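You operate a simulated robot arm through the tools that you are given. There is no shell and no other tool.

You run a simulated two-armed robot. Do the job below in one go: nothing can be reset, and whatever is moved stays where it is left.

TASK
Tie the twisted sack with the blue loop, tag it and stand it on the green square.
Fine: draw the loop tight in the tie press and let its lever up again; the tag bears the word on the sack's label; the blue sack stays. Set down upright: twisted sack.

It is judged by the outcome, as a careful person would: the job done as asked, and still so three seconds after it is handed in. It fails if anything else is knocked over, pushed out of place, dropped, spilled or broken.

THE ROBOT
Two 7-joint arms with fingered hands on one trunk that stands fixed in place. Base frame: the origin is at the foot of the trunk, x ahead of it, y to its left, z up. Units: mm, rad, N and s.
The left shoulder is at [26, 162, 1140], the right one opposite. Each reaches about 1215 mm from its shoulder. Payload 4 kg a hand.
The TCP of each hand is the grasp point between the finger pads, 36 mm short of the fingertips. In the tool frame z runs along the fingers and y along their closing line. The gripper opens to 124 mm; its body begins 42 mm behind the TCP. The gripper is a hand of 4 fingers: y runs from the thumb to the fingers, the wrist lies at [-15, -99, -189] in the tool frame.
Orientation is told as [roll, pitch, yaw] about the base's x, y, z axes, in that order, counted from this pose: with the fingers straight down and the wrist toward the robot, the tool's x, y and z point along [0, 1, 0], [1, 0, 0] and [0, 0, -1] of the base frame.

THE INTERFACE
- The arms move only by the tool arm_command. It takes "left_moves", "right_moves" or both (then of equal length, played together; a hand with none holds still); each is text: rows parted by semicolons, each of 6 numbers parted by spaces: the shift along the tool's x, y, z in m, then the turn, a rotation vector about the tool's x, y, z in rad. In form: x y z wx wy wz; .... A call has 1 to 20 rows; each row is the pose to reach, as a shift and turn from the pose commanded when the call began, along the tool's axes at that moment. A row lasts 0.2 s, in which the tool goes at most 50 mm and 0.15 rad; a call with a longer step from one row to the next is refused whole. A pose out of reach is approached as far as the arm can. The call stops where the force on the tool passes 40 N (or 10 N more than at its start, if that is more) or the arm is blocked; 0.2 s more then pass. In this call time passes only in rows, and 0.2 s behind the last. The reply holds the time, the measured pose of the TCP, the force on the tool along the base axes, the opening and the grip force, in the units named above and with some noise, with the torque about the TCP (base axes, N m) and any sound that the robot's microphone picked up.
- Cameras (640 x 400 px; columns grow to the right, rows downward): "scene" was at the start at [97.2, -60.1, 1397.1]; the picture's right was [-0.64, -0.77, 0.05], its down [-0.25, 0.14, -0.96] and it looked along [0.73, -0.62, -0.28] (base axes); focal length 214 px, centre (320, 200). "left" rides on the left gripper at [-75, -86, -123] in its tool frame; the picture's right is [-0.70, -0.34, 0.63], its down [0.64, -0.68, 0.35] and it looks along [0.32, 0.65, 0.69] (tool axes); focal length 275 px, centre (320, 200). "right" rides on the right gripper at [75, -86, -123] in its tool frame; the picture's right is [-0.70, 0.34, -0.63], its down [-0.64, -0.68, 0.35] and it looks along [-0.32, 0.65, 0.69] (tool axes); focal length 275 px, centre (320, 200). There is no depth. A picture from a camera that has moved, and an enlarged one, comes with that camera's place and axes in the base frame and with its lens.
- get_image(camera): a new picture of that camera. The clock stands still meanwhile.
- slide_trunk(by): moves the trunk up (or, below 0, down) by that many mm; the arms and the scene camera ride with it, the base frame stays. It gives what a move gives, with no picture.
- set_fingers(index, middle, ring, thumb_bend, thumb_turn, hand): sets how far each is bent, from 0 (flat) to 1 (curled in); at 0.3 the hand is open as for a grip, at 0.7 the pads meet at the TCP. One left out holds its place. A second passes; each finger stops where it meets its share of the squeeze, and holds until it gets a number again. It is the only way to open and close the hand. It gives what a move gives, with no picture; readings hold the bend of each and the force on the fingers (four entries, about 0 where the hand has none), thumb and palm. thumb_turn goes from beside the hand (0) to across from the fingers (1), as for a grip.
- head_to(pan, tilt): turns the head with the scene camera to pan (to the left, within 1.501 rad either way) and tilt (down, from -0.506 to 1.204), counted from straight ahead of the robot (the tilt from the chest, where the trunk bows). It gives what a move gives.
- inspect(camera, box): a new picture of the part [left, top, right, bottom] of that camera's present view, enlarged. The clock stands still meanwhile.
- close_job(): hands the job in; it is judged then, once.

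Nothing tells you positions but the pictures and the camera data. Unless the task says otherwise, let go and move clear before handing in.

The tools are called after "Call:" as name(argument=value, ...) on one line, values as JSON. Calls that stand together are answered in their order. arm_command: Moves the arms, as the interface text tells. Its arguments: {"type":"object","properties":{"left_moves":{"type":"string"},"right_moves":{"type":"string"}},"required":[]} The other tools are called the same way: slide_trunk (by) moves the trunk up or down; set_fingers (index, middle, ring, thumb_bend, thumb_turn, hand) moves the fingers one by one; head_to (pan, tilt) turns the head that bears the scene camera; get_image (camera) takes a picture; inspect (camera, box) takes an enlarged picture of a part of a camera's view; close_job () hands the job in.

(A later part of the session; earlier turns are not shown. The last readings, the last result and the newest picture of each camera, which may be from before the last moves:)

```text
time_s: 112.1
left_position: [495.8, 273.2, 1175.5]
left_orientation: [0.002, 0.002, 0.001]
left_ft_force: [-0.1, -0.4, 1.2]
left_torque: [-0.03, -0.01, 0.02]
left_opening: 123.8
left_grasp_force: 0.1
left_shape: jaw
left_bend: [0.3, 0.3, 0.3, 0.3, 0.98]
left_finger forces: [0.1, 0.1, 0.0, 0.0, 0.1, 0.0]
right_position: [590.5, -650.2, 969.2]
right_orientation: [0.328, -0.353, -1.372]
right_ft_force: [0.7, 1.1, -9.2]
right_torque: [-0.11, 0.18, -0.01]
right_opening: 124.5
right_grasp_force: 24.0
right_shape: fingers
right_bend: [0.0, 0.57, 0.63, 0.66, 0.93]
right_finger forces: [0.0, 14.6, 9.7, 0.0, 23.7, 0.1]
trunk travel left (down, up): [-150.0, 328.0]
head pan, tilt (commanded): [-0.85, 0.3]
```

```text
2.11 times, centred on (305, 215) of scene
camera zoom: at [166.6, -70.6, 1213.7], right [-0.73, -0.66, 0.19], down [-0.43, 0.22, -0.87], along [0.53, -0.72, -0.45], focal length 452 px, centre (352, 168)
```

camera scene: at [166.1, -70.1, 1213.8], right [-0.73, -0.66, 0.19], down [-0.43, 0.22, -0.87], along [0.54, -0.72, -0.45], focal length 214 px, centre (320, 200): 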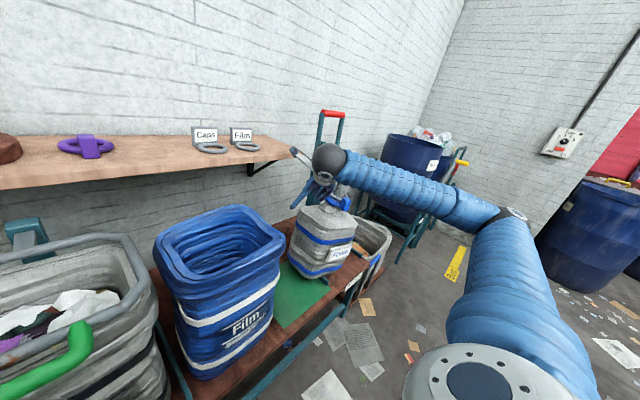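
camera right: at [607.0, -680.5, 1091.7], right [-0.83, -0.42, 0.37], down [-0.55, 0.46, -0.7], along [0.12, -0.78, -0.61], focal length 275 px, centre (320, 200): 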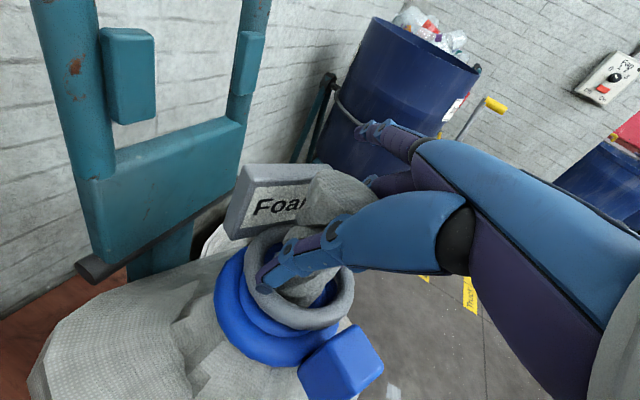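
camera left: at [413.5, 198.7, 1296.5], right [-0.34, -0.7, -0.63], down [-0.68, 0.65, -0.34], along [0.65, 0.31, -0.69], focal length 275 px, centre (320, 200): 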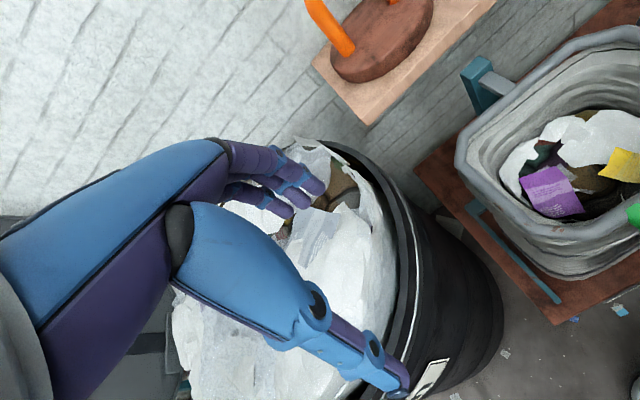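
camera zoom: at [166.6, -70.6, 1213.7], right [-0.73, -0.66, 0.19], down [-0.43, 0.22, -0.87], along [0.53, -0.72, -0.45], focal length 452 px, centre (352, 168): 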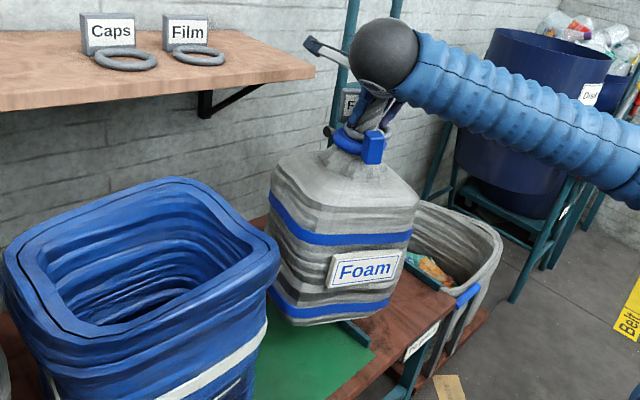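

The sack hangs nearly upright and is crossing over the green square. I move the last stretch with one more small levelling correction.

Call:
arm_command(right_moves="0.0017 -0.0098 -0.0032 -0.0088 -0.0099 -0.0068; 0.0051 -0.0294 -0.0096 -0.0177 -0.0198 -0.0136; 0.0085 -0.049 -0.0161 -0.0265 -0.0296 -0.0204; 0.0118 -0.0685 -0.0225 -0.0353 -0.0395 -0.0272; 0.0141 -0.0816 -0.0268 -0.0353 -0.0395 -0.0272; 0.0141 -0.0816 -0.0268 -0.0353 -0.0395 -0.0272")

Call:
get_image(camera="scene")

Call:
inspect(camera="scene", box=[205, 120, 385, 330])

Call:
get_image(camera="right")

```text
time_s: 113.1
left_position: [494.7, 275.1, 1175.5]
left_orientation: [0.0, 0.0, -0.003]
left_ft_force: [-0.1, -0.3, 0.3]
left_torque: [-0.02, 0.02, 0.02]
left_opening: 123.9
left_grasp_force: 0.1
left_shape: jaw
left_bend: [0.3, 0.3, 0.3, 0.3, 0.98]
left_finger forces: [0.0, 0.0, 0.1, 0.1, 0.1, 0.0]
right_position: [574.7, -580.8, 896.2]
right_orientation: [0.147, -0.353, -1.309]
right_ft_force: [-0.8, 5.1, 14.5]
right_torque: [-0.33, -0.03, -0.01]
right_opening: 121.1
right_grasp_force: 28.6
right_shape: fingers
right_bend: [0.0, 0.56, 0.66, 0.67, 0.91]
right_finger forces: [0.1, 14.9, 12.3, 0.0, 30.5, 0.0]
right hand out of reach, approached as far as the arm can: row 4
trunk travel left (down, up): [-150.0, 328.0]
head pan, tilt (commanded): [-0.85, 0.3]
stopped in row 5 (right hand): the force on the tool passed its limit at 75 N (the readings are from after the stop); the commanded pose is now the measured one
```

```text
taken
camera scene: at [165.7, -69.2, 1214.2], right [-0.73, -0.66, 0.19], down [-0.43, 0.22, -0.88], along [0.54, -0.72, -0.45], focal length 214 px, centre (320, 200)
```

scene: 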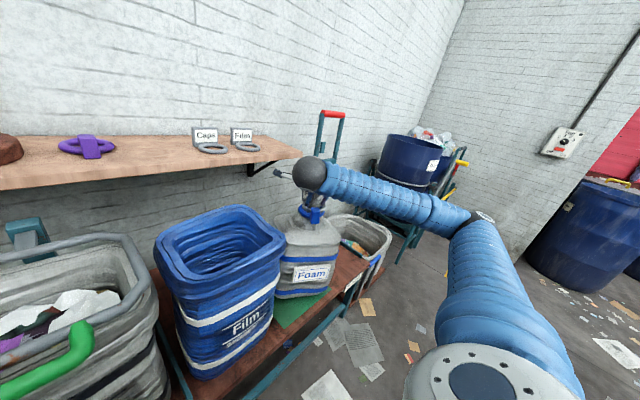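

```text
1.90 times, centred on (295, 225) of scene
camera zoom: at [165.7, -69.2, 1214.2], right [-0.73, -0.66, 0.19], down [-0.43, 0.22, -0.88], along [0.54, -0.72, -0.45], focal length 408 px, centre (368, 152)
```

zoom: 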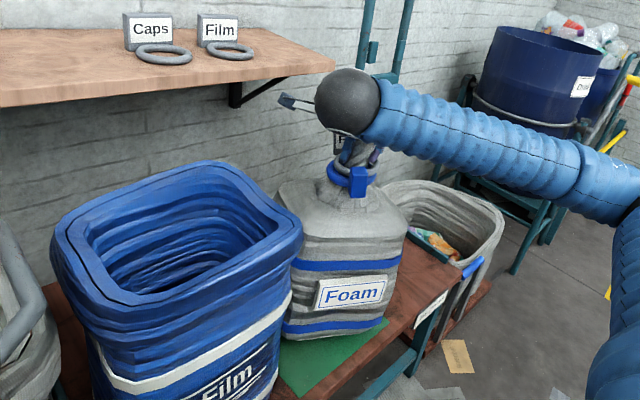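

```text
taken
camera right: at [594.7, -445.2, 990.4], right [-0.72, -0.33, 0.61], down [-0.69, 0.32, -0.65], along [0.02, -0.89, -0.46], focal length 275 px, centre (320, 200)
```

right: 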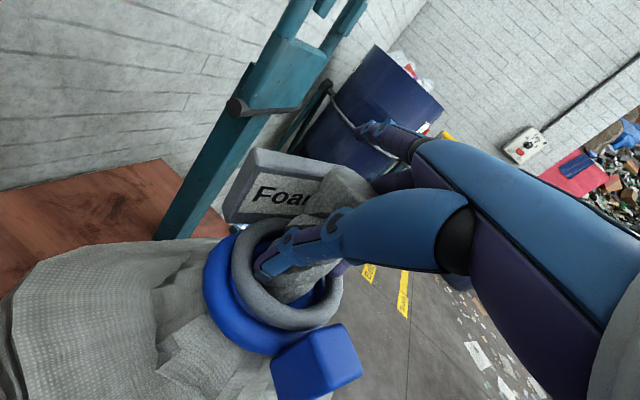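

The arm again touched a limit at the very end and set the sack down, fortunately on the green square and still held upright. I check its position on the square and its distance from the blue sack.

Call:
inspect(camera="scene", box=[245, 200, 365, 340])

Call:
inspect(camera="scene", box=[270, 160, 350, 220])

```text
2.86 times, centred on (305, 270) of scene
camera zoom: at [165.7, -69.2, 1214.2], right [-0.73, -0.66, 0.19], down [-0.43, 0.22, -0.88], along [0.54, -0.72, -0.45], focal length 613 px, centre (363, 0)
```

zoom: 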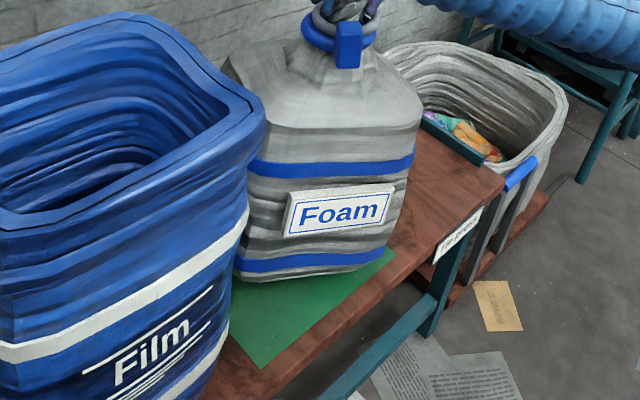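

```text
6.67 times, centred on (310, 190) of scene
camera zoom: at [165.7, -69.2, 1214.2], right [-0.73, -0.66, 0.19], down [-0.43, 0.22, -0.88], along [0.54, -0.72, -0.45], focal length 1430 px, centre (387, 267)
```

zoom: 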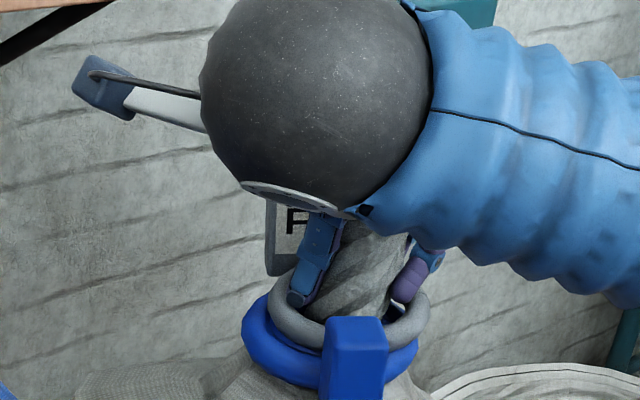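

The sack is on the square but a little far toward the divider side, and the arm is at its limit. I lift it slightly while yawing the hand counter-clockwise, which both relieves the wrist and turns the sack back toward its original facing.

Call:
arm_command(right_moves="0.0007 0.0018 -0.0047 0 0 0; 0.0014 0.0035 -0.0093 0.0068 0.0175 -0.0465; 0.0021 0.0053 -0.014 0.0136 0.035 -0.0929; 0.0027 0.007 -0.0186 0.0204 0.0526 -0.1394; 0.0034 0.0088 -0.0233 0.0272 0.0701 -0.1858; 0.0034 0.0088 -0.0233 0.0272 0.0701 -0.1858")

Call:
inspect(camera="scene", box=[225, 140, 385, 330])

Call:
get_image(camera="right")

```text
time_s: 114.5
left_position: [495.1, 274.4, 1175.1]
left_orientation: [0.002, 0.003, 0.0]
left_ft_force: [0.2, 0.3, 0.2]
left_torque: [0.02, -0.02, -0.01]
left_opening: 123.7
left_grasp_force: 0.0
left_shape: jaw
left_bend: [0.3, 0.3, 0.3, 0.3, 0.98]
left_finger forces: [0.1, 0.1, 0.0, 0.0, 0.1, 0.0]
right_position: [573.9, -583.6, 916.8]
right_orientation: [0.145, -0.351, -1.105]
right_ft_force: [-0.7, -0.8, -9.8]
right_torque: [0.02, 0.06, -0.02]
right_opening: 122.4
right_grasp_force: 24.0
right_shape: fingers
right_bend: [0.0, 0.56, 0.65, 0.67, 0.92]
right_finger forces: [0.0, 14.0, 12.2, 0.1, 22.4, 0.0]
trunk travel left (down, up): [-150.0, 328.0]
head pan, tilt (commanded): [-0.85, 0.3]
```

```text
2.11 times, centred on (305, 235) of scene
camera zoom: at [166.9, -70.6, 1213.5], right [-0.73, -0.66, 0.19], down [-0.43, 0.22, -0.87], along [0.53, -0.72, -0.45], focal length 452 px, centre (352, 126)
```

zoom: 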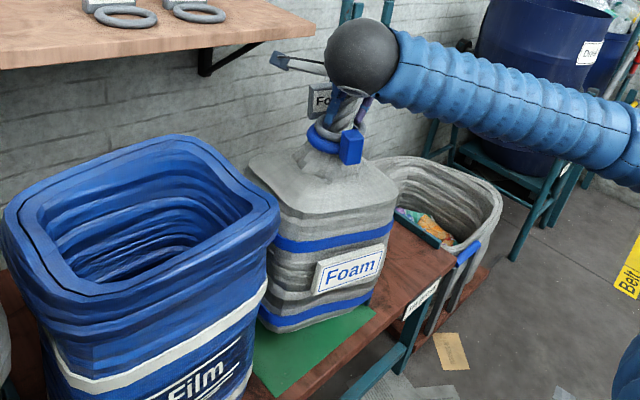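

```text
taken
camera right: at [567.9, -445.4, 1012.7], right [-0.64, -0.47, 0.61], down [-0.75, 0.18, -0.64], along [0.2, -0.86, -0.46], focal length 275 px, centre (320, 200)
```

right: 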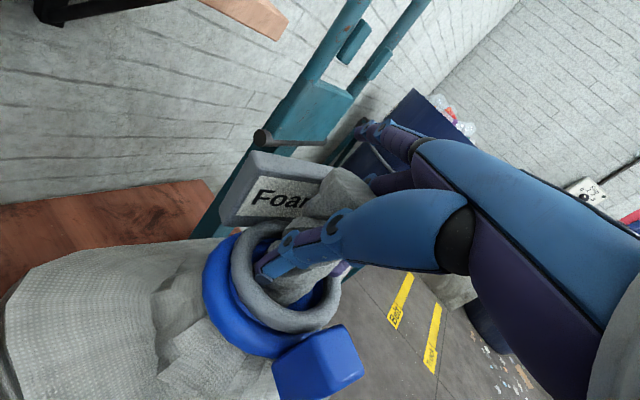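

The sack now hangs freely, upright and almost torque-free. I turn it about 20° more so its faces line up with the square, shift it toward the centre, and lift a touch.

Call:
arm_command(right_moves="0.0037 -0.0018 -0.0084 0 0 0; 0.0074 -0.0036 -0.0167 0.0093 0.0247 -0.0667; 0.0112 -0.0054 -0.0167 0.0187 0.0495 -0.1333; 0.0149 -0.0072 -0.0167 0.028 0.0742 -0.2; 0.0186 -0.009 -0.0167 0.0374 0.099 -0.2666; 0.0223 -0.0108 -0.0167 0.0467 0.1237 -0.3333; 0.0223 -0.0108 -0.0167 0.0467 0.1237 -0.3333")

Call:
inspect(camera="scene", box=[225, 140, 385, 330])

Call:
get_image(camera="right")

```text
time_s: 116.1
left_position: [495.2, 273.5, 1175.4]
left_orientation: [0.001, 0.002, -0.003]
left_ft_force: [0.7, 0.0, 0.0]
left_torque: [0.0, -0.01, -0.01]
left_opening: 123.5
left_grasp_force: 0.0
left_shape: jaw
left_bend: [0.3, 0.3, 0.3, 0.3, 0.98]
left_finger forces: [0.0, 0.0, 0.0, 0.0, 0.1, 0.0]
right_position: [583.9, -559.8, 931.7]
right_orientation: [0.146, -0.353, -0.747]
right_ft_force: [-0.5, 0.0, -9.2]
right_torque: [-0.04, 0.14, -0.01]
right_opening: 122.6
right_grasp_force: 24.0
right_shape: fingers
right_bend: [0.0, 0.56, 0.66, 0.67, 0.92]
right_finger forces: [0.1, 14.0, 12.6, 0.0, 21.9, 0.0]
trunk travel left (down, up): [-150.0, 328.0]
head pan, tilt (commanded): [-0.85, 0.3]
```

```text
2.11 times, centred on (305, 235) of scene
camera zoom: at [166.9, -70.6, 1213.5], right [-0.73, -0.66, 0.19], down [-0.43, 0.22, -0.87], along [0.53, -0.72, -0.45], focal length 452 px, centre (352, 126)
```

zoom: 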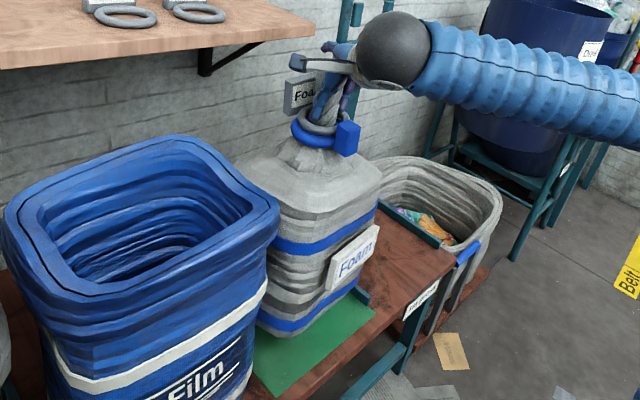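

```text
taken
camera right: at [529.6, -432.2, 1027.3], right [-0.43, -0.66, 0.61], down [-0.76, -0.1, -0.64], along [0.49, -0.74, -0.46], focal length 275 px, centre (320, 200)
```

right: 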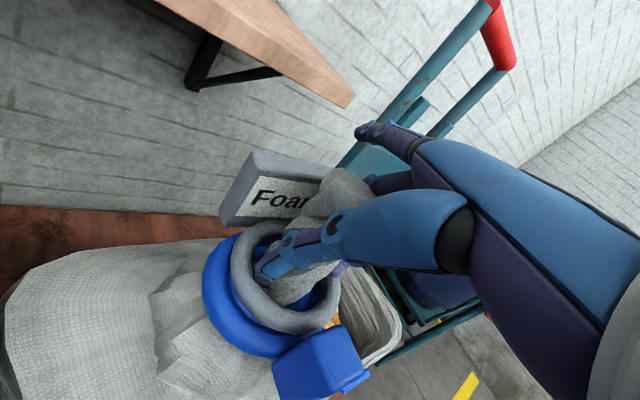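

The sack is aligned with the square, upright, and clear of both the divider and the blue sack. I lower it gently.

Call:
arm_command(right_moves="-0.0032 -0.0032 0.0064 0 0 0; -0.0064 -0.0063 0.0129 0 0 0; -0.0095 -0.0095 0.0193 0 0 0; -0.0127 -0.0126 0.0257 0 0 0; -0.0127 -0.0126 0.0257 0 0 0")

Call:
inspect(camera="scene", box=[235, 200, 375, 340])

```text
time_s: 117.3
left_position: [497.2, 272.5, 1174.9]
left_orientation: [0.002, 0.003, -0.002]
left_ft_force: [0.1, -0.1, -0.2]
left_torque: [0.02, -0.02, 0.0]
left_opening: 123.6
left_grasp_force: 0.1
left_shape: jaw
left_bend: [0.3, 0.3, 0.3, 0.3, 0.98]
left_finger forces: [0.1, 0.1, 0.0, 0.0, 0.0, 0.1]
right_position: [575.8, -564.4, 901.0]
right_orientation: [0.148, -0.352, -0.749]
right_ft_force: [-0.1, -0.5, -9.3]
right_torque: [-0.02, 0.05, 0.0]
right_opening: 122.6
right_grasp_force: 24.0
right_shape: fingers
right_bend: [0.0, 0.56, 0.66, 0.67, 0.92]
right_finger forces: [0.0, 14.2, 11.9, 0.0, 21.8, 0.1]
trunk travel left (down, up): [-150.0, 328.0]
head pan, tilt (commanded): [-0.85, 0.3]
```

```text
2.86 times, centred on (305, 270) of scene
camera zoom: at [166.7, -70.6, 1213.6], right [-0.73, -0.66, 0.19], down [-0.43, 0.22, -0.87], along [0.53, -0.72, -0.45], focal length 613 px, centre (363, 0)
```

zoom: 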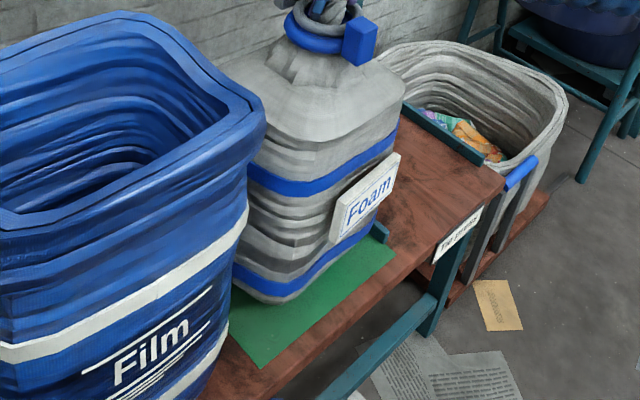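

The sack base projects to about x 504–670, y -483…-662, inside the square. I make a small shift to centre it and keep lowering until it touches.

Call:
arm_command(right_moves="0.0019 -0.0026 0.0036 0 0 0; 0.0039 -0.0052 0.0072 0 0 0; 0.0058 -0.0078 0.0108 0 0 0; 0.0058 -0.0078 0.0108 0 0 0")

Call:
arm_command(right_moves="-0.0008 -0.0021 0.0056 0 0 0; -0.0016 -0.0041 0.0111 0 0 0; -0.0016 -0.0041 0.0111 0 0 0")

```text
time_s: 118.3
left_position: [496.7, 272.9, 1176.0]
left_orientation: [0.002, 0.003, -0.002]
left_ft_force: [-0.4, 0.2, -0.5]
left_torque: [0.02, 0.01, 0.06]
left_opening: 123.8
left_grasp_force: 0.0
left_shape: jaw
left_bend: [0.3, 0.3, 0.3, 0.3, 0.98]
left_finger forces: [0.0, 0.0, 0.1, 0.0, 0.0, 0.1]
right_position: [578.9, -557.2, 892.2]
right_orientation: [0.146, -0.353, -0.75]
right_ft_force: [-0.7, -0.3, -9.4]
right_torque: [0.03, 0.1, -0.01]
right_opening: 122.5
right_grasp_force: 24.3
right_shape: fingers
right_bend: [0.0, 0.56, 0.66, 0.67, 0.92]
right_finger forces: [0.1, 14.1, 11.9, 0.1, 21.8, 0.0]
trunk travel left (down, up): [-150.0, 328.0]
head pan, tilt (commanded): [-0.85, 0.3]
```

```text
time_s: 119.1
left_position: [496.2, 273.5, 1176.4]
left_orientation: [0.002, 0.004, -0.001]
left_ft_force: [0.6, 0.4, -1.1]
left_torque: [-0.01, 0.0, -0.03]
left_opening: 123.8
left_grasp_force: 0.1
left_shape: jaw
left_bend: [0.3, 0.3, 0.3, 0.3, 0.98]
left_finger forces: [0.0, 0.1, 0.0, 0.0, 0.1, 0.0]
right_position: [578.0, -556.6, 877.2]
right_orientation: [0.147, -0.354, -0.749]
right_ft_force: [-0.4, -0.3, -9.3]
right_torque: [-0.02, 0.08, 0.0]
right_opening: 122.5
right_grasp_force: 23.9
right_shape: fingers
right_bend: [0.0, 0.56, 0.66, 0.67, 0.92]
right_finger forces: [0.0, 14.1, 12.0, 0.0, 21.6, 0.0]
trunk travel left (down, up): [-150.0, 328.0]
head pan, tilt (commanded): [-0.85, 0.3]
```

Call:
arm_command(right_moves="-0.0004 -0.001 0.0028 0 0 0; -0.0008 -0.0021 0.0056 0 0 0; -0.0008 -0.0021 0.0056 0 0 0")

Call:
inspect(camera="scene", box=[235, 200, 375, 340])

```text
time_s: 119.9
left_position: [495.4, 274.3, 1175.1]
left_orientation: [0.003, 0.003, -0.001]
left_ft_force: [0.0, -0.8, 0.2]
left_torque: [0.0, 0.02, 0.01]
left_opening: 123.7
left_grasp_force: 0.1
left_shape: jaw
left_bend: [0.3, 0.3, 0.3, 0.3, 0.98]
left_finger forces: [0.0, 0.0, 0.0, 0.0, 0.0, 0.1]
right_position: [578.9, -556.4, 872.4]
right_orientation: [0.146, -0.352, -0.749]
right_ft_force: [-0.1, 0.4, -8.1]
right_torque: [-0.06, 0.05, 0.01]
right_opening: 122.4
right_grasp_force: 24.1
right_shape: fingers
right_bend: [0.0, 0.56, 0.66, 0.67, 0.92]
right_finger forces: [0.1, 14.0, 11.8, 0.0, 22.1, 0.0]
trunk travel left (down, up): [-150.0, 328.0]
head pan, tilt (commanded): [-0.85, 0.3]
```

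```text
2.86 times, centred on (305, 270) of scene
camera zoom: at [166.6, -70.4, 1213.7], right [-0.73, -0.66, 0.19], down [-0.43, 0.22, -0.87], along [0.53, -0.72, -0.45], focal length 613 px, centre (363, 0)
```

zoom: 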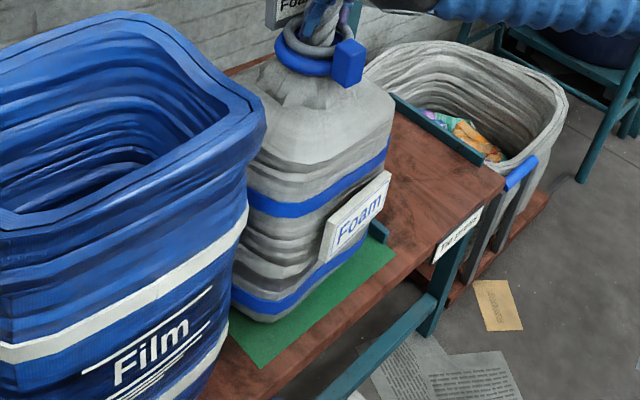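

Call:
arm_command(right_moves="-0.0003 -0.0007 0.0019 0 0 0; -0.0006 -0.0014 0.0037 0 0 0; -0.0006 -0.0014 0.0037 0 0 0")

```text
time_s: 120.7
left_position: [495.9, 273.6, 1175.2]
left_orientation: [0.001, 0.001, -0.003]
left_ft_force: [0.0, -0.4, 0.4]
left_torque: [0.01, -0.02, 0.05]
left_opening: 123.8
left_grasp_force: 0.0
left_shape: jaw
left_bend: [0.3, 0.3, 0.3, 0.3, 0.98]
left_finger forces: [0.0, 0.1, 0.0, 0.0, 0.1, 0.0]
right_position: [577.7, -554.3, 870.4]
right_orientation: [0.146, -0.359, -0.748]
right_ft_force: [-4.4, 4.3, 14.8]
right_torque: [-0.26, -0.17, 0.06]
right_opening: 122.2
right_grasp_force: 28.0
right_shape: fingers
right_bend: [0.0, 0.56, 0.65, 0.67, 0.92]
right_finger forces: [0.2, 14.1, 12.1, 0.1, 29.0, 0.0]
trunk travel left (down, up): [-150.0, 328.0]
head pan, tilt (commanded): [-0.85, 0.3]
```

The sack is standing on the bench, with contact confirmed. I ease the hand up a hair to unload it and look closely at the fingers before releasing.

Call:
arm_command(right_moves="0.0002 0.0005 -0.0014 0 0 0; 0.0003 0.0007 -0.0019 0 0 0")

Call:
inspect(camera="right", box=[190, 130, 430, 360])

Call:
inspect(camera="scene", box=[270, 165, 350, 225])

```text
time_s: 121.3
left_position: [495.5, 275.8, 1175.1]
left_orientation: [-0.001, 0.002, -0.001]
left_ft_force: [-0.1, 0.3, 0.1]
left_torque: [0.0, 0.0, 0.0]
left_opening: 123.6
left_grasp_force: 0.1
left_shape: jaw
left_bend: [0.3, 0.3, 0.3, 0.3, 0.98]
left_finger forces: [0.0, 0.1, 0.0, 0.0, 0.0, 0.1]
right_position: [576.8, -556.3, 870.2]
right_orientation: [0.147, -0.355, -0.747]
right_ft_force: [-3.3, 5.0, 13.4]
right_torque: [-0.22, -0.25, 0.09]
right_opening: 122.1
right_grasp_force: 27.4
right_shape: fingers
right_bend: [0.0, 0.56, 0.65, 0.67, 0.92]
right_finger forces: [0.0, 14.3, 11.5, 0.1, 29.0, 0.0]
trunk travel left (down, up): [-150.0, 328.0]
head pan, tilt (commanded): [-0.85, 0.3]
```

```text
1.74 times, centred on (310, 245) of right
camera zoom: at [522.9, -428.0, 966.3], right [-0.43, -0.66, 0.61], down [-0.76, -0.1, -0.65], along [0.49, -0.74, -0.46], focal length 479 px, centre (337, 122)
```

zoom: 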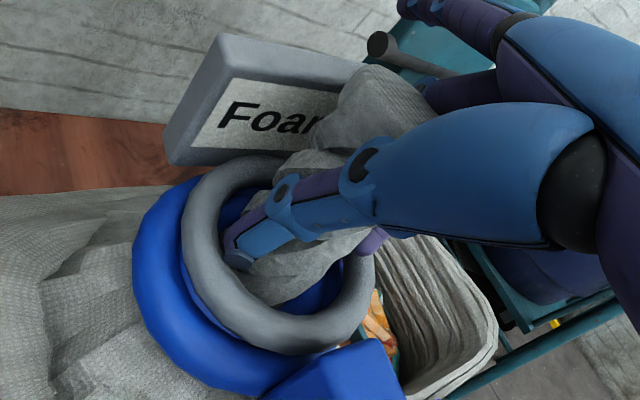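

```text
6.67 times, centred on (310, 195) of scene
camera zoom: at [165.3, -69.2, 1213.9], right [-0.73, -0.66, 0.19], down [-0.43, 0.22, -0.88], along [0.54, -0.72, -0.44], focal length 1430 px, centre (387, 233)
```

zoom: 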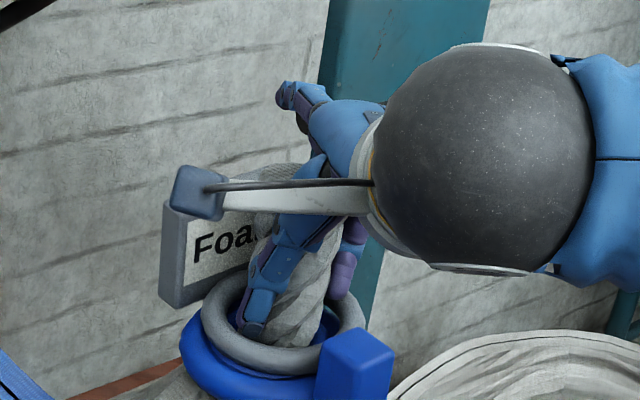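

The thumb tip is close to the tag ring's inner edge, so I release in stages. First I unload the downward force, then ease thumb and fingers open together by a small amount.

Call:
arm_command(right_moves="0.0002 0.0005 -0.0014 0 0 0; 0.0003 0.0009 -0.0024 0 0 0; 0.0003 0.0009 -0.0024 0 0 0")

Call:
set_fingers(hand="right", middle=0.52, ring=0.58, thumb_bend=0.65)

Call:
inspect(camera="right", box=[190, 130, 430, 360])

Call:
inspect(camera="scene", box=[230, 160, 370, 310])

```text
time_s: 122.1
left_position: [495.8, 273.6, 1174.7]
left_orientation: [0.001, 0.003, -0.001]
left_ft_force: [-0.7, 0.4, 0.7]
left_torque: [0.01, 0.02, 0.01]
left_opening: 124.1
left_grasp_force: 0.1
left_shape: jaw
left_bend: [0.3, 0.3, 0.3, 0.3, 0.98]
left_finger forces: [0.1, 0.0, 0.1, 0.0, 0.0, 0.0]
right_position: [579.0, -557.0, 871.8]
right_orientation: [0.145, -0.353, -0.748]
right_ft_force: [-0.6, 1.8, -1.6]
right_torque: [-0.09, -0.02, 0.0]
right_opening: 122.2
right_grasp_force: 24.9
right_shape: fingers
right_bend: [0.0, 0.56, 0.66, 0.67, 0.92]
right_finger forces: [0.0, 14.0, 11.2, 0.0, 23.7, 0.1]
trunk travel left (down, up): [-150.0, 328.0]
head pan, tilt (commanded): [-0.85, 0.3]
```

```text
time_s: 123.1
left_position: [494.7, 274.6, 1175.7]
left_orientation: [0.001, 0.001, -0.002]
left_ft_force: [-0.2, -0.6, -0.2]
left_torque: [-0.02, -0.03, 0.01]
left_opening: 123.9
left_grasp_force: 0.1
left_shape: jaw
left_bend: [0.3, 0.3, 0.3, 0.3, 0.98]
left_finger forces: [0.1, 0.0, 0.0, 0.1, 0.1, 0.0]
right_position: [577.4, -556.2, 873.6]
right_orientation: [0.146, -0.352, -0.748]
right_ft_force: [-2.3, 1.9, 0.6]
right_torque: [0.1, 0.03, -0.01]
right_opening: 128.2
right_grasp_force: 3.5
right_shape: fingers
right_bend: [0.0, 0.51, 0.57, 0.64, 0.97]
right_finger forces: [0.1, 1.5, 0.1, 0.0, 5.4, 0.0]
trunk travel left (down, up): [-150.0, 328.0]
head pan, tilt (commanded): [-0.85, 0.3]
```

```text
1.74 times, centred on (310, 245) of right
camera zoom: at [523.6, -428.5, 968.2], right [-0.43, -0.66, 0.61], down [-0.76, -0.1, -0.65], along [0.49, -0.74, -0.46], focal length 479 px, centre (337, 122)
```

zoom: 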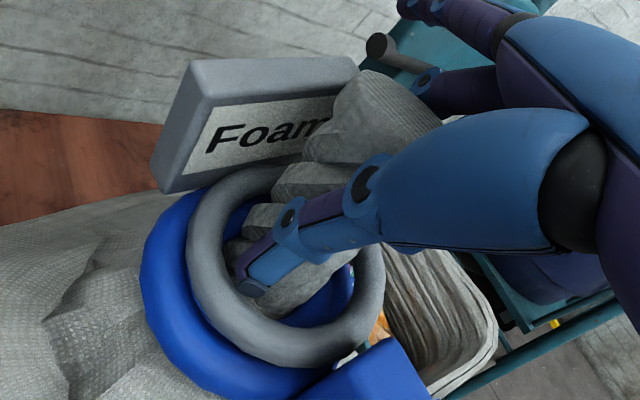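

```text
2.67 times, centred on (300, 235) of scene
camera zoom: at [166.0, -70.0, 1213.7], right [-0.73, -0.66, 0.19], down [-0.43, 0.22, -0.87], along [0.54, -0.72, -0.45], focal length 572 px, centre (373, 107)
```

zoom: 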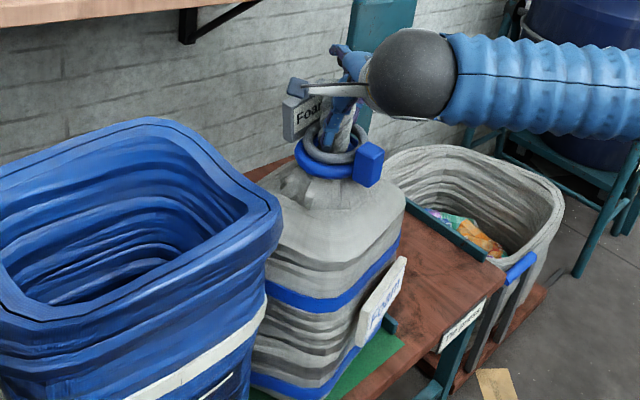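

Call:
set_fingers(hand="right", middle=0.42, ring=0.42, thumb_bend=0.61)

Call:
inspect(camera="right", box=[190, 130, 430, 360])

Call:
inspect(camera="scene", box=[230, 160, 370, 310])

```text
time_s: 124.1
left_position: [495.0, 273.5, 1176.2]
left_orientation: [0.002, 0.003, -0.003]
left_ft_force: [0.3, -0.3, 0.3]
left_torque: [-0.02, -0.01, 0.0]
left_opening: 123.9
left_grasp_force: 0.1
left_shape: jaw
left_bend: [0.3, 0.3, 0.3, 0.3, 0.98]
left_finger forces: [0.0, 0.1, 0.0, 0.0, 0.0, 0.0]
right_position: [578.2, -557.0, 873.6]
right_orientation: [0.147, -0.354, -0.748]
right_ft_force: [-3.1, 1.4, 3.8]
right_torque: [0.14, 0.04, 0.01]
right_opening: 132.8
right_grasp_force: 2.8
right_shape: fingers
right_bend: [0.0, 0.42, 0.42, 0.61, 0.97]
right_finger forces: [0.0, 0.0, 0.1, 0.0, 5.6, 0.0]
trunk travel left (down, up): [-150.0, 328.0]
head pan, tilt (commanded): [-0.85, 0.3]
```

```text
1.74 times, centred on (310, 245) of right
camera zoom: at [523.4, -428.4, 968.5], right [-0.43, -0.66, 0.61], down [-0.76, -0.1, -0.65], along [0.49, -0.74, -0.46], focal length 479 px, centre (337, 122)
```

zoom: 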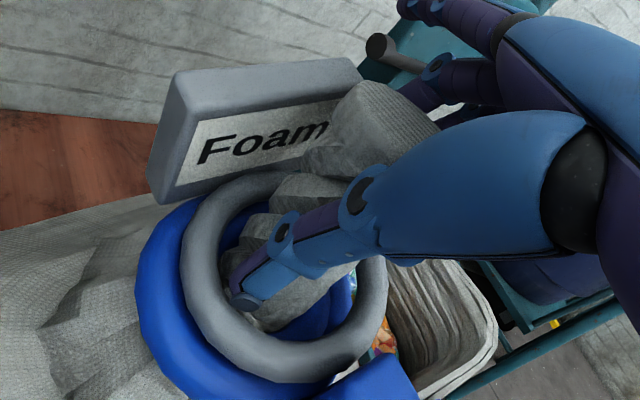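

```text
2.67 times, centred on (300, 235) of scene
camera zoom: at [165.8, -69.8, 1213.8], right [-0.73, -0.66, 0.19], down [-0.43, 0.22, -0.87], along [0.54, -0.72, -0.45], focal length 572 px, centre (373, 107)
```

zoom: 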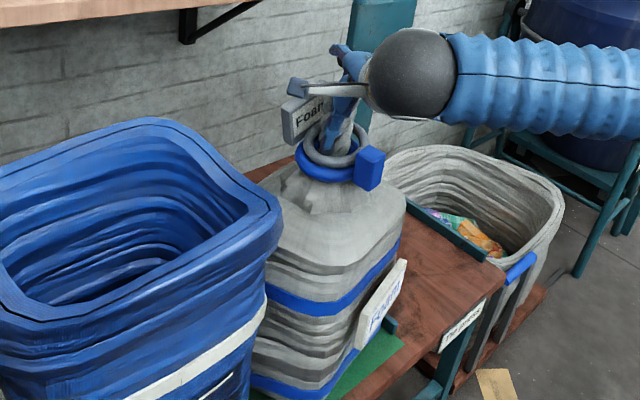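

Call:
inspect(camera="scene", box=[240, 220, 360, 320])

Call:
get_image(camera="scene")

```text
4.00 times, centred on (300, 270) of scene
camera zoom: at [165.8, -69.8, 1213.8], right [-0.73, -0.66, 0.19], down [-0.43, 0.22, -0.87], along [0.54, -0.72, -0.45], focal length 858 px, centre (400, -80)
```

zoom: 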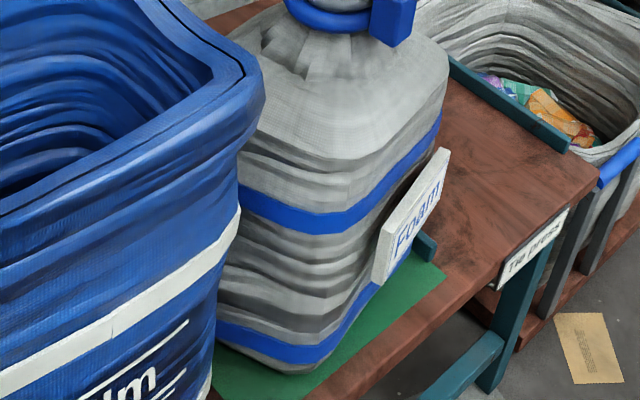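

```text
taken
camera scene: at [165.8, -69.8, 1213.8], right [-0.73, -0.66, 0.19], down [-0.43, 0.22, -0.87], along [0.54, -0.72, -0.45], focal length 214 px, centre (320, 200)
```

scene: 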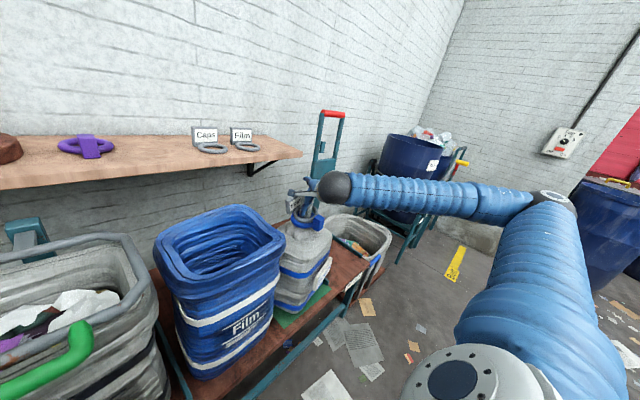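

The sack stands upright on the square by itself. The thumb still touches the neck lightly, so I ease the hand 3 mm outward and then straight up so the thumb clears the tag ring.

Call:
arm_command(right_moves="0 -0.003 0 0 0 0; 0.0009 -0.0006 -0.0065 0 0 0; 0.0019 0.002 -0.0139 0 0 0; 0.0032 0.0056 -0.0231 0 0 0; 0.0032 0.0056 -0.0231 0 0 0")

Call:
inspect(camera="right", box=[190, 130, 430, 360])

Call:
inspect(camera="scene", box=[250, 160, 370, 310])

```text
time_s: 125.3
left_position: [495.5, 274.8, 1175.7]
left_orientation: [0.001, 0.002, 0.0]
left_ft_force: [0.0, -0.7, 0.2]
left_torque: [-0.01, 0.01, -0.01]
left_opening: 123.6
left_grasp_force: 0.1
left_shape: jaw
left_bend: [0.3, 0.3, 0.3, 0.3, 0.98]
left_finger forces: [0.1, 0.0, 0.1, 0.1, 0.1, 0.0]
right_position: [576.0, -554.0, 897.2]
right_orientation: [0.147, -0.355, -0.749]
right_ft_force: [-1.2, 1.1, 0.3]
right_torque: [0.04, 0.01, 0.02]
right_opening: 132.6
right_grasp_force: 0.8
right_shape: fingers
right_bend: [0.0, 0.42, 0.42, 0.61, 0.97]
right_finger forces: [0.1, 0.0, 0.0, 0.0, 2.3, 0.0]
trunk travel left (down, up): [-150.0, 328.0]
head pan, tilt (commanded): [-0.85, 0.3]
```

```text
1.74 times, centred on (310, 245) of right
camera zoom: at [521.4, -426.0, 992.0], right [-0.43, -0.66, 0.61], down [-0.76, -0.1, -0.64], along [0.49, -0.74, -0.46], focal length 479 px, centre (337, 122)
```

zoom: 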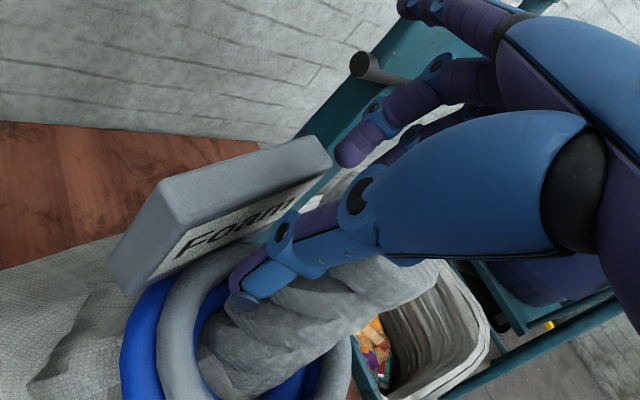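

```text
2.67 times, centred on (310, 235) of scene
camera zoom: at [166.3, -70.1, 1213.7], right [-0.73, -0.66, 0.19], down [-0.43, 0.22, -0.87], along [0.54, -0.72, -0.45], focal length 572 px, centre (347, 107)
```

zoom: 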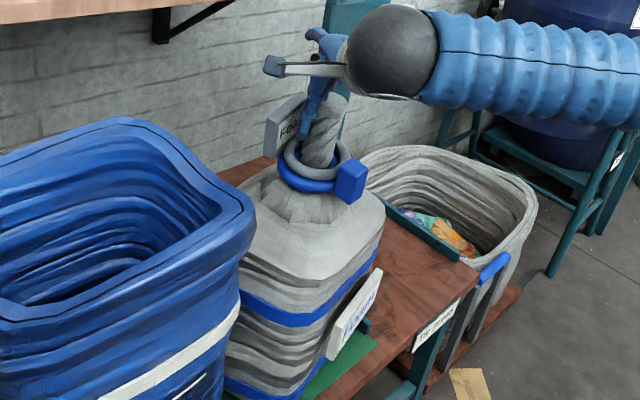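

Call:
inspect(camera="scene", box=[255, 195, 355, 320])

Call:
get_image(camera="right")

Call:
get_image(camera="left")

```text
3.20 times, centred on (305, 258) of scene
camera zoom: at [166.3, -70.1, 1213.7], right [-0.73, -0.66, 0.19], down [-0.43, 0.22, -0.87], along [0.54, -0.72, -0.45], focal length 686 px, centre (368, 16)
```

zoom: 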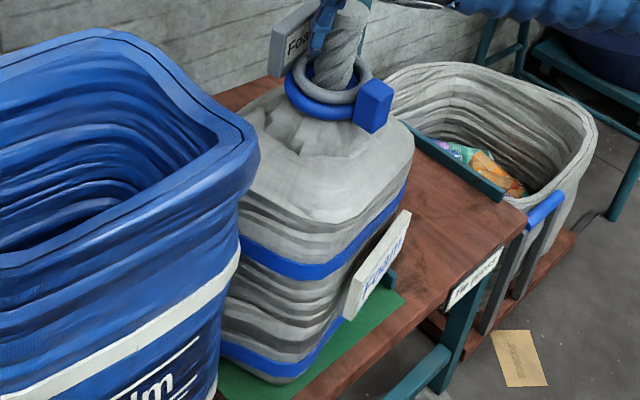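

```text
taken
camera right: at [521.4, -426.0, 992.0], right [-0.43, -0.66, 0.61], down [-0.76, -0.1, -0.64], along [0.49, -0.74, -0.46], focal length 275 px, centre (320, 200)
```

right: 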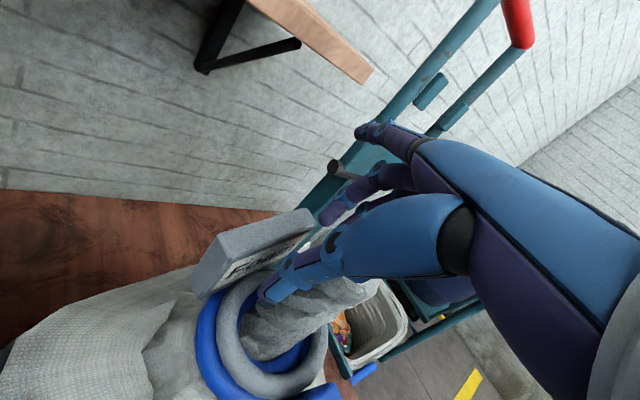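

```text
taken
camera left: at [410.7, 199.0, 1297.5], right [-0.34, -0.7, -0.63], down [-0.68, 0.65, -0.34], along [0.65, 0.32, -0.69], focal length 275 px, centre (320, 200)
```

left: 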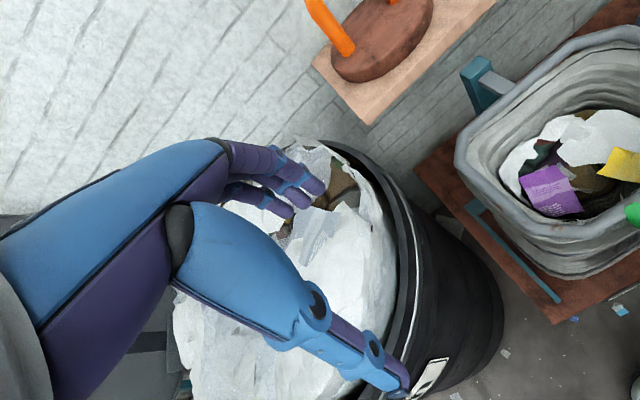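

The sack is upright on the green square. The thumb tip is now above the tag ring, so I open the thumb and lift the hand clear.

Call:
set_fingers(hand="right", thumb_bend=0.52)

Call:
inspect(camera="right", box=[170, 150, 430, 400])

Call:
inspect(camera="scene", box=[255, 165, 355, 320])

```text
time_s: 126.3
left_position: [494.3, 273.7, 1175.7]
left_orientation: [0.001, 0.002, -0.001]
left_ft_force: [-0.1, 0.4, 0.2]
left_torque: [0.0, 0.03, 0.01]
left_opening: 123.5
left_grasp_force: 0.1
left_shape: jaw
left_bend: [0.3, 0.3, 0.3, 0.3, 0.98]
left_finger forces: [0.0, 0.1, 0.0, 0.0, 0.0, 0.0]
right_position: [575.2, -553.3, 897.0]
right_orientation: [0.147, -0.354, -0.75]
right_ft_force: [-0.1, 3.3, 3.4]
right_torque: [0.08, 0.02, -0.03]
right_opening: 145.1
right_grasp_force: 1.6
right_shape: fingers
right_bend: [0.0, 0.42, 0.42, 0.52, 0.96]
right_finger forces: [0.0, 0.1, 0.0, 0.0, 3.6, 0.1]
trunk travel left (down, up): [-150.0, 328.0]
head pan, tilt (commanded): [-0.85, 0.3]
```

```text
1.60 times, centred on (300, 275) of right
camera zoom: at [521.2, -425.7, 992.1], right [-0.43, -0.66, 0.61], down [-0.76, -0.1, -0.65], along [0.49, -0.74, -0.46], focal length 440 px, centre (352, 80)
```

zoom: 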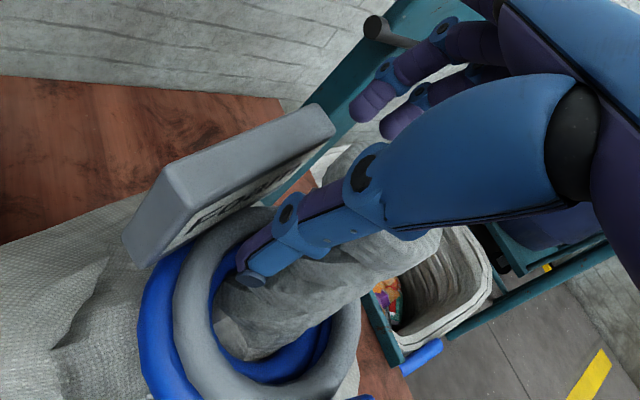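

```text
2.58 times, centred on (305, 242) of scene
camera zoom: at [166.1, -69.7, 1213.8], right [-0.73, -0.66, 0.19], down [-0.43, 0.22, -0.87], along [0.54, -0.72, -0.45], focal length 554 px, centre (359, 90)
```

zoom: 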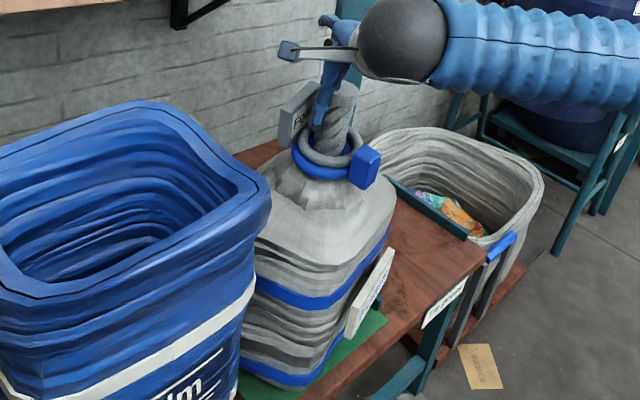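

Call:
inspect(camera="scene", box=[285, 165, 345, 210])

Call:
inspect(camera="scene", box=[255, 215, 345, 315])

```text
8.89 times, centred on (315, 188) of scene
camera zoom: at [166.1, -69.7, 1213.8], right [-0.73, -0.66, 0.19], down [-0.43, 0.22, -0.87], along [0.54, -0.72, -0.45], focal length 1906 px, centre (364, 311)
```

zoom: 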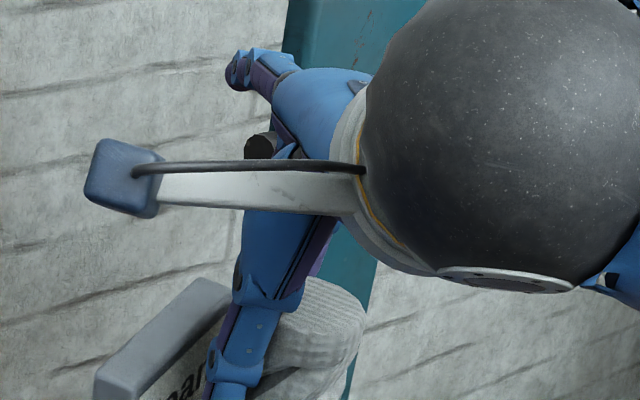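

```text
4.00 times, centred on (300, 265) of scene
camera zoom: at [166.1, -69.7, 1213.8], right [-0.73, -0.66, 0.19], down [-0.43, 0.22, -0.87], along [0.54, -0.72, -0.45], focal length 858 px, centre (400, -60)
```

zoom: 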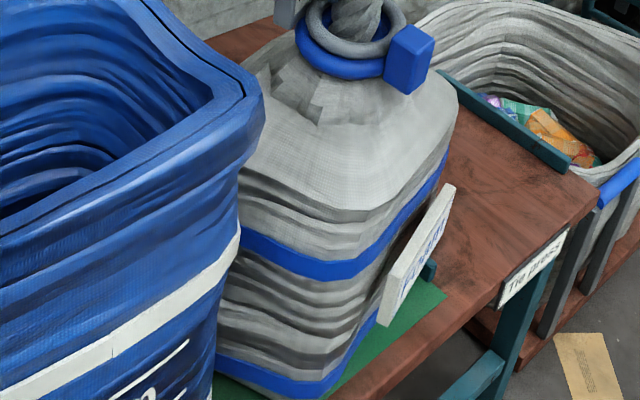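

Call:
arm_command(right_moves="0.0019 0.0052 -0.0139 0 0 0; 0.0039 0.0103 -0.0278 0 0 0; 0.0065 0.0172 -0.0463 0 0 0; 0.0091 0.0241 -0.0648 0 0 0; 0.0091 0.0241 -0.0648 0 0 0")

Call:
inspect(camera="right", box=[120, 150, 430, 400])

Call:
inspect(camera="scene", box=[245, 155, 355, 325])

```text
time_s: 127.5
left_position: [495.7, 273.3, 1175.3]
left_orientation: [0.003, 0.0, -0.001]
left_ft_force: [0.0, 0.5, 0.4]
left_torque: [0.02, 0.01, 0.02]
left_opening: 123.7
left_grasp_force: 0.1
left_shape: jaw
left_bend: [0.3, 0.3, 0.3, 0.3, 0.98]
left_finger forces: [0.0, 0.0, 0.0, 0.0, 0.0, 0.0]
right_position: [575.9, -554.1, 965.5]
right_orientation: [0.146, -0.354, -0.749]
right_ft_force: [0.2, -0.1, -1.0]
right_torque: [0.0, 0.02, 0.01]
right_opening: 144.4
right_grasp_force: 0.2
right_shape: fingers
right_bend: [0.0, 0.42, 0.42, 0.52, 0.97]
right_finger forces: [0.1, 0.1, 0.0, 0.0, 0.0, 0.1]
trunk travel left (down, up): [-150.0, 328.0]
head pan, tilt (commanded): [-0.85, 0.3]
```

```text
1.60 times, centred on (275, 275) of right
camera zoom: at [520.8, -426.7, 1061.3], right [-0.43, -0.66, 0.61], down [-0.76, -0.1, -0.65], along [0.49, -0.74, -0.46], focal length 440 px, centre (392, 80)
```

zoom: 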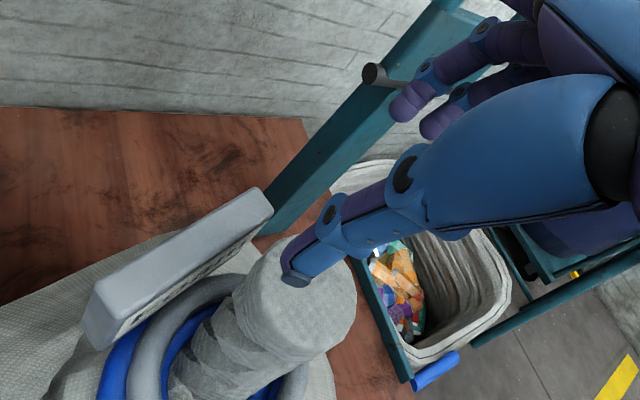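

```text
2.35 times, centred on (300, 240) of scene
camera zoom: at [166.3, -70.2, 1213.7], right [-0.73, -0.66, 0.19], down [-0.43, 0.22, -0.87], along [0.53, -0.72, -0.45], focal length 505 px, centre (367, 106)
```

zoom: 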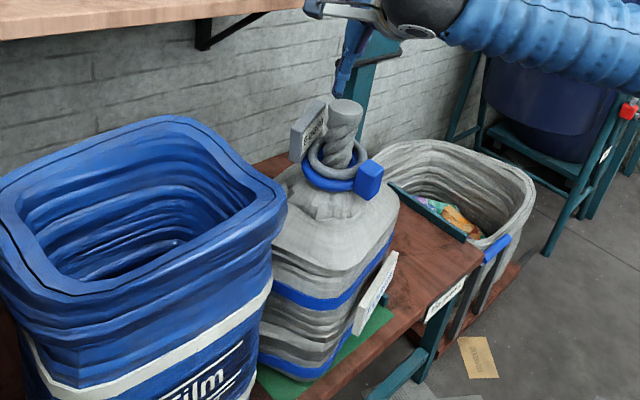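

The hand is clear and the sack stands on its own on the green square. I move the arm well away and inspect the result.

Call:
arm_command(right_moves="0.0052 0.0137 -0.037 0 0 0; 0.0104 0.0275 -0.0741 0 0 0; 0.0156 0.0412 -0.1111 0 0 0; 0.0156 0.0412 -0.1111 0 0 0")

Call:
get_image(camera="right")

Call:
inspect(camera="scene", box=[245, 155, 355, 325])

Call:
inspect(camera="scene", box=[250, 230, 350, 320])

```text
time_s: 128.5
left_position: [494.8, 273.3, 1176.1]
left_orientation: [0.002, 0.003, -0.002]
left_ft_force: [-0.2, -0.6, -0.5]
left_torque: [0.03, 0.03, 0.01]
left_opening: 123.8
left_grasp_force: 0.0
left_shape: jaw
left_bend: [0.3, 0.3, 0.3, 0.3, 0.98]
left_finger forces: [0.0, 0.1, 0.0, 0.0, 0.0, 0.0]
right_position: [572.8, -553.8, 1086.9]
right_orientation: [0.147, -0.354, -0.747]
right_ft_force: [-0.6, -0.6, -0.1]
right_torque: [0.01, -0.03, 0.03]
right_opening: 144.3
right_grasp_force: 0.1
right_shape: fingers
right_bend: [0.0, 0.42, 0.42, 0.52, 0.98]
right_finger forces: [0.1, 0.0, 0.1, 0.0, 0.0, 0.0]
trunk travel left (down, up): [-150.0, 328.0]
head pan, tilt (commanded): [-0.85, 0.3]
```

```text
taken
camera right: at [518.4, -426.8, 1182.5], right [-0.43, -0.66, 0.61], down [-0.76, -0.1, -0.65], along [0.49, -0.74, -0.46], focal length 275 px, centre (320, 200)
```

right: 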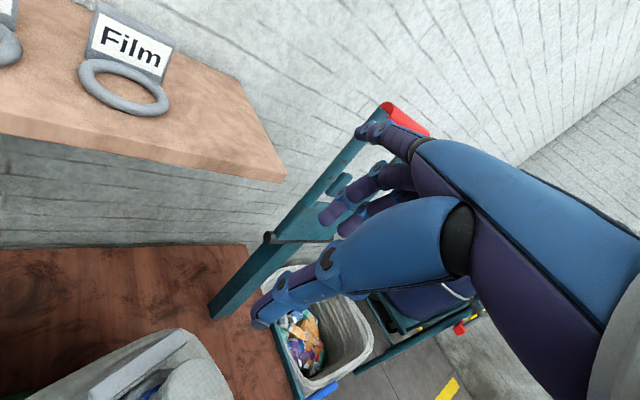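

```text
2.35 times, centred on (300, 240) of scene
camera zoom: at [165.6, -69.9, 1214.0], right [-0.73, -0.66, 0.19], down [-0.43, 0.22, -0.87], along [0.54, -0.72, -0.45], focal length 505 px, centre (367, 106)
```

zoom: 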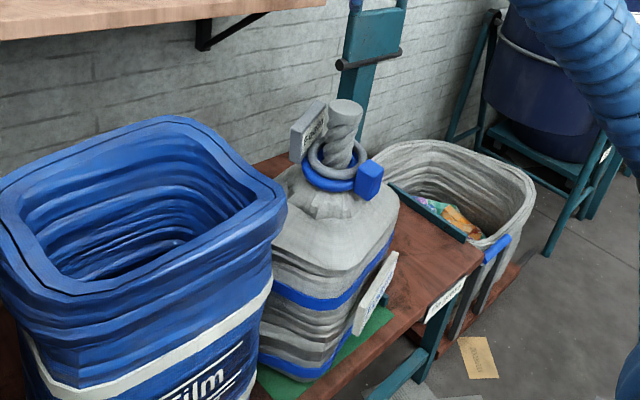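

```text
4.44 times, centred on (300, 275) of scene
camera zoom: at [165.6, -69.9, 1214.0], right [-0.73, -0.66, 0.19], down [-0.43, 0.22, -0.87], along [0.54, -0.72, -0.45], focal length 953 px, centre (409, -133)
```

zoom: 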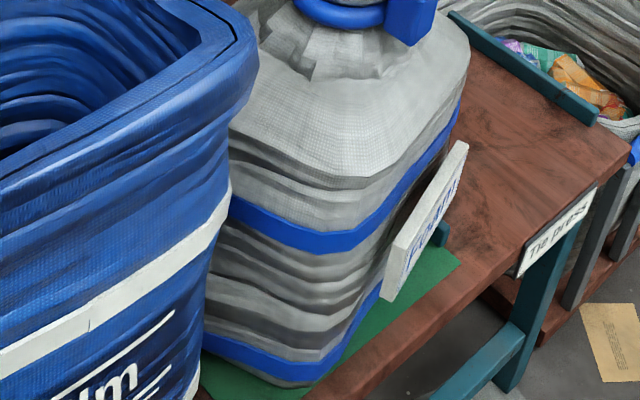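

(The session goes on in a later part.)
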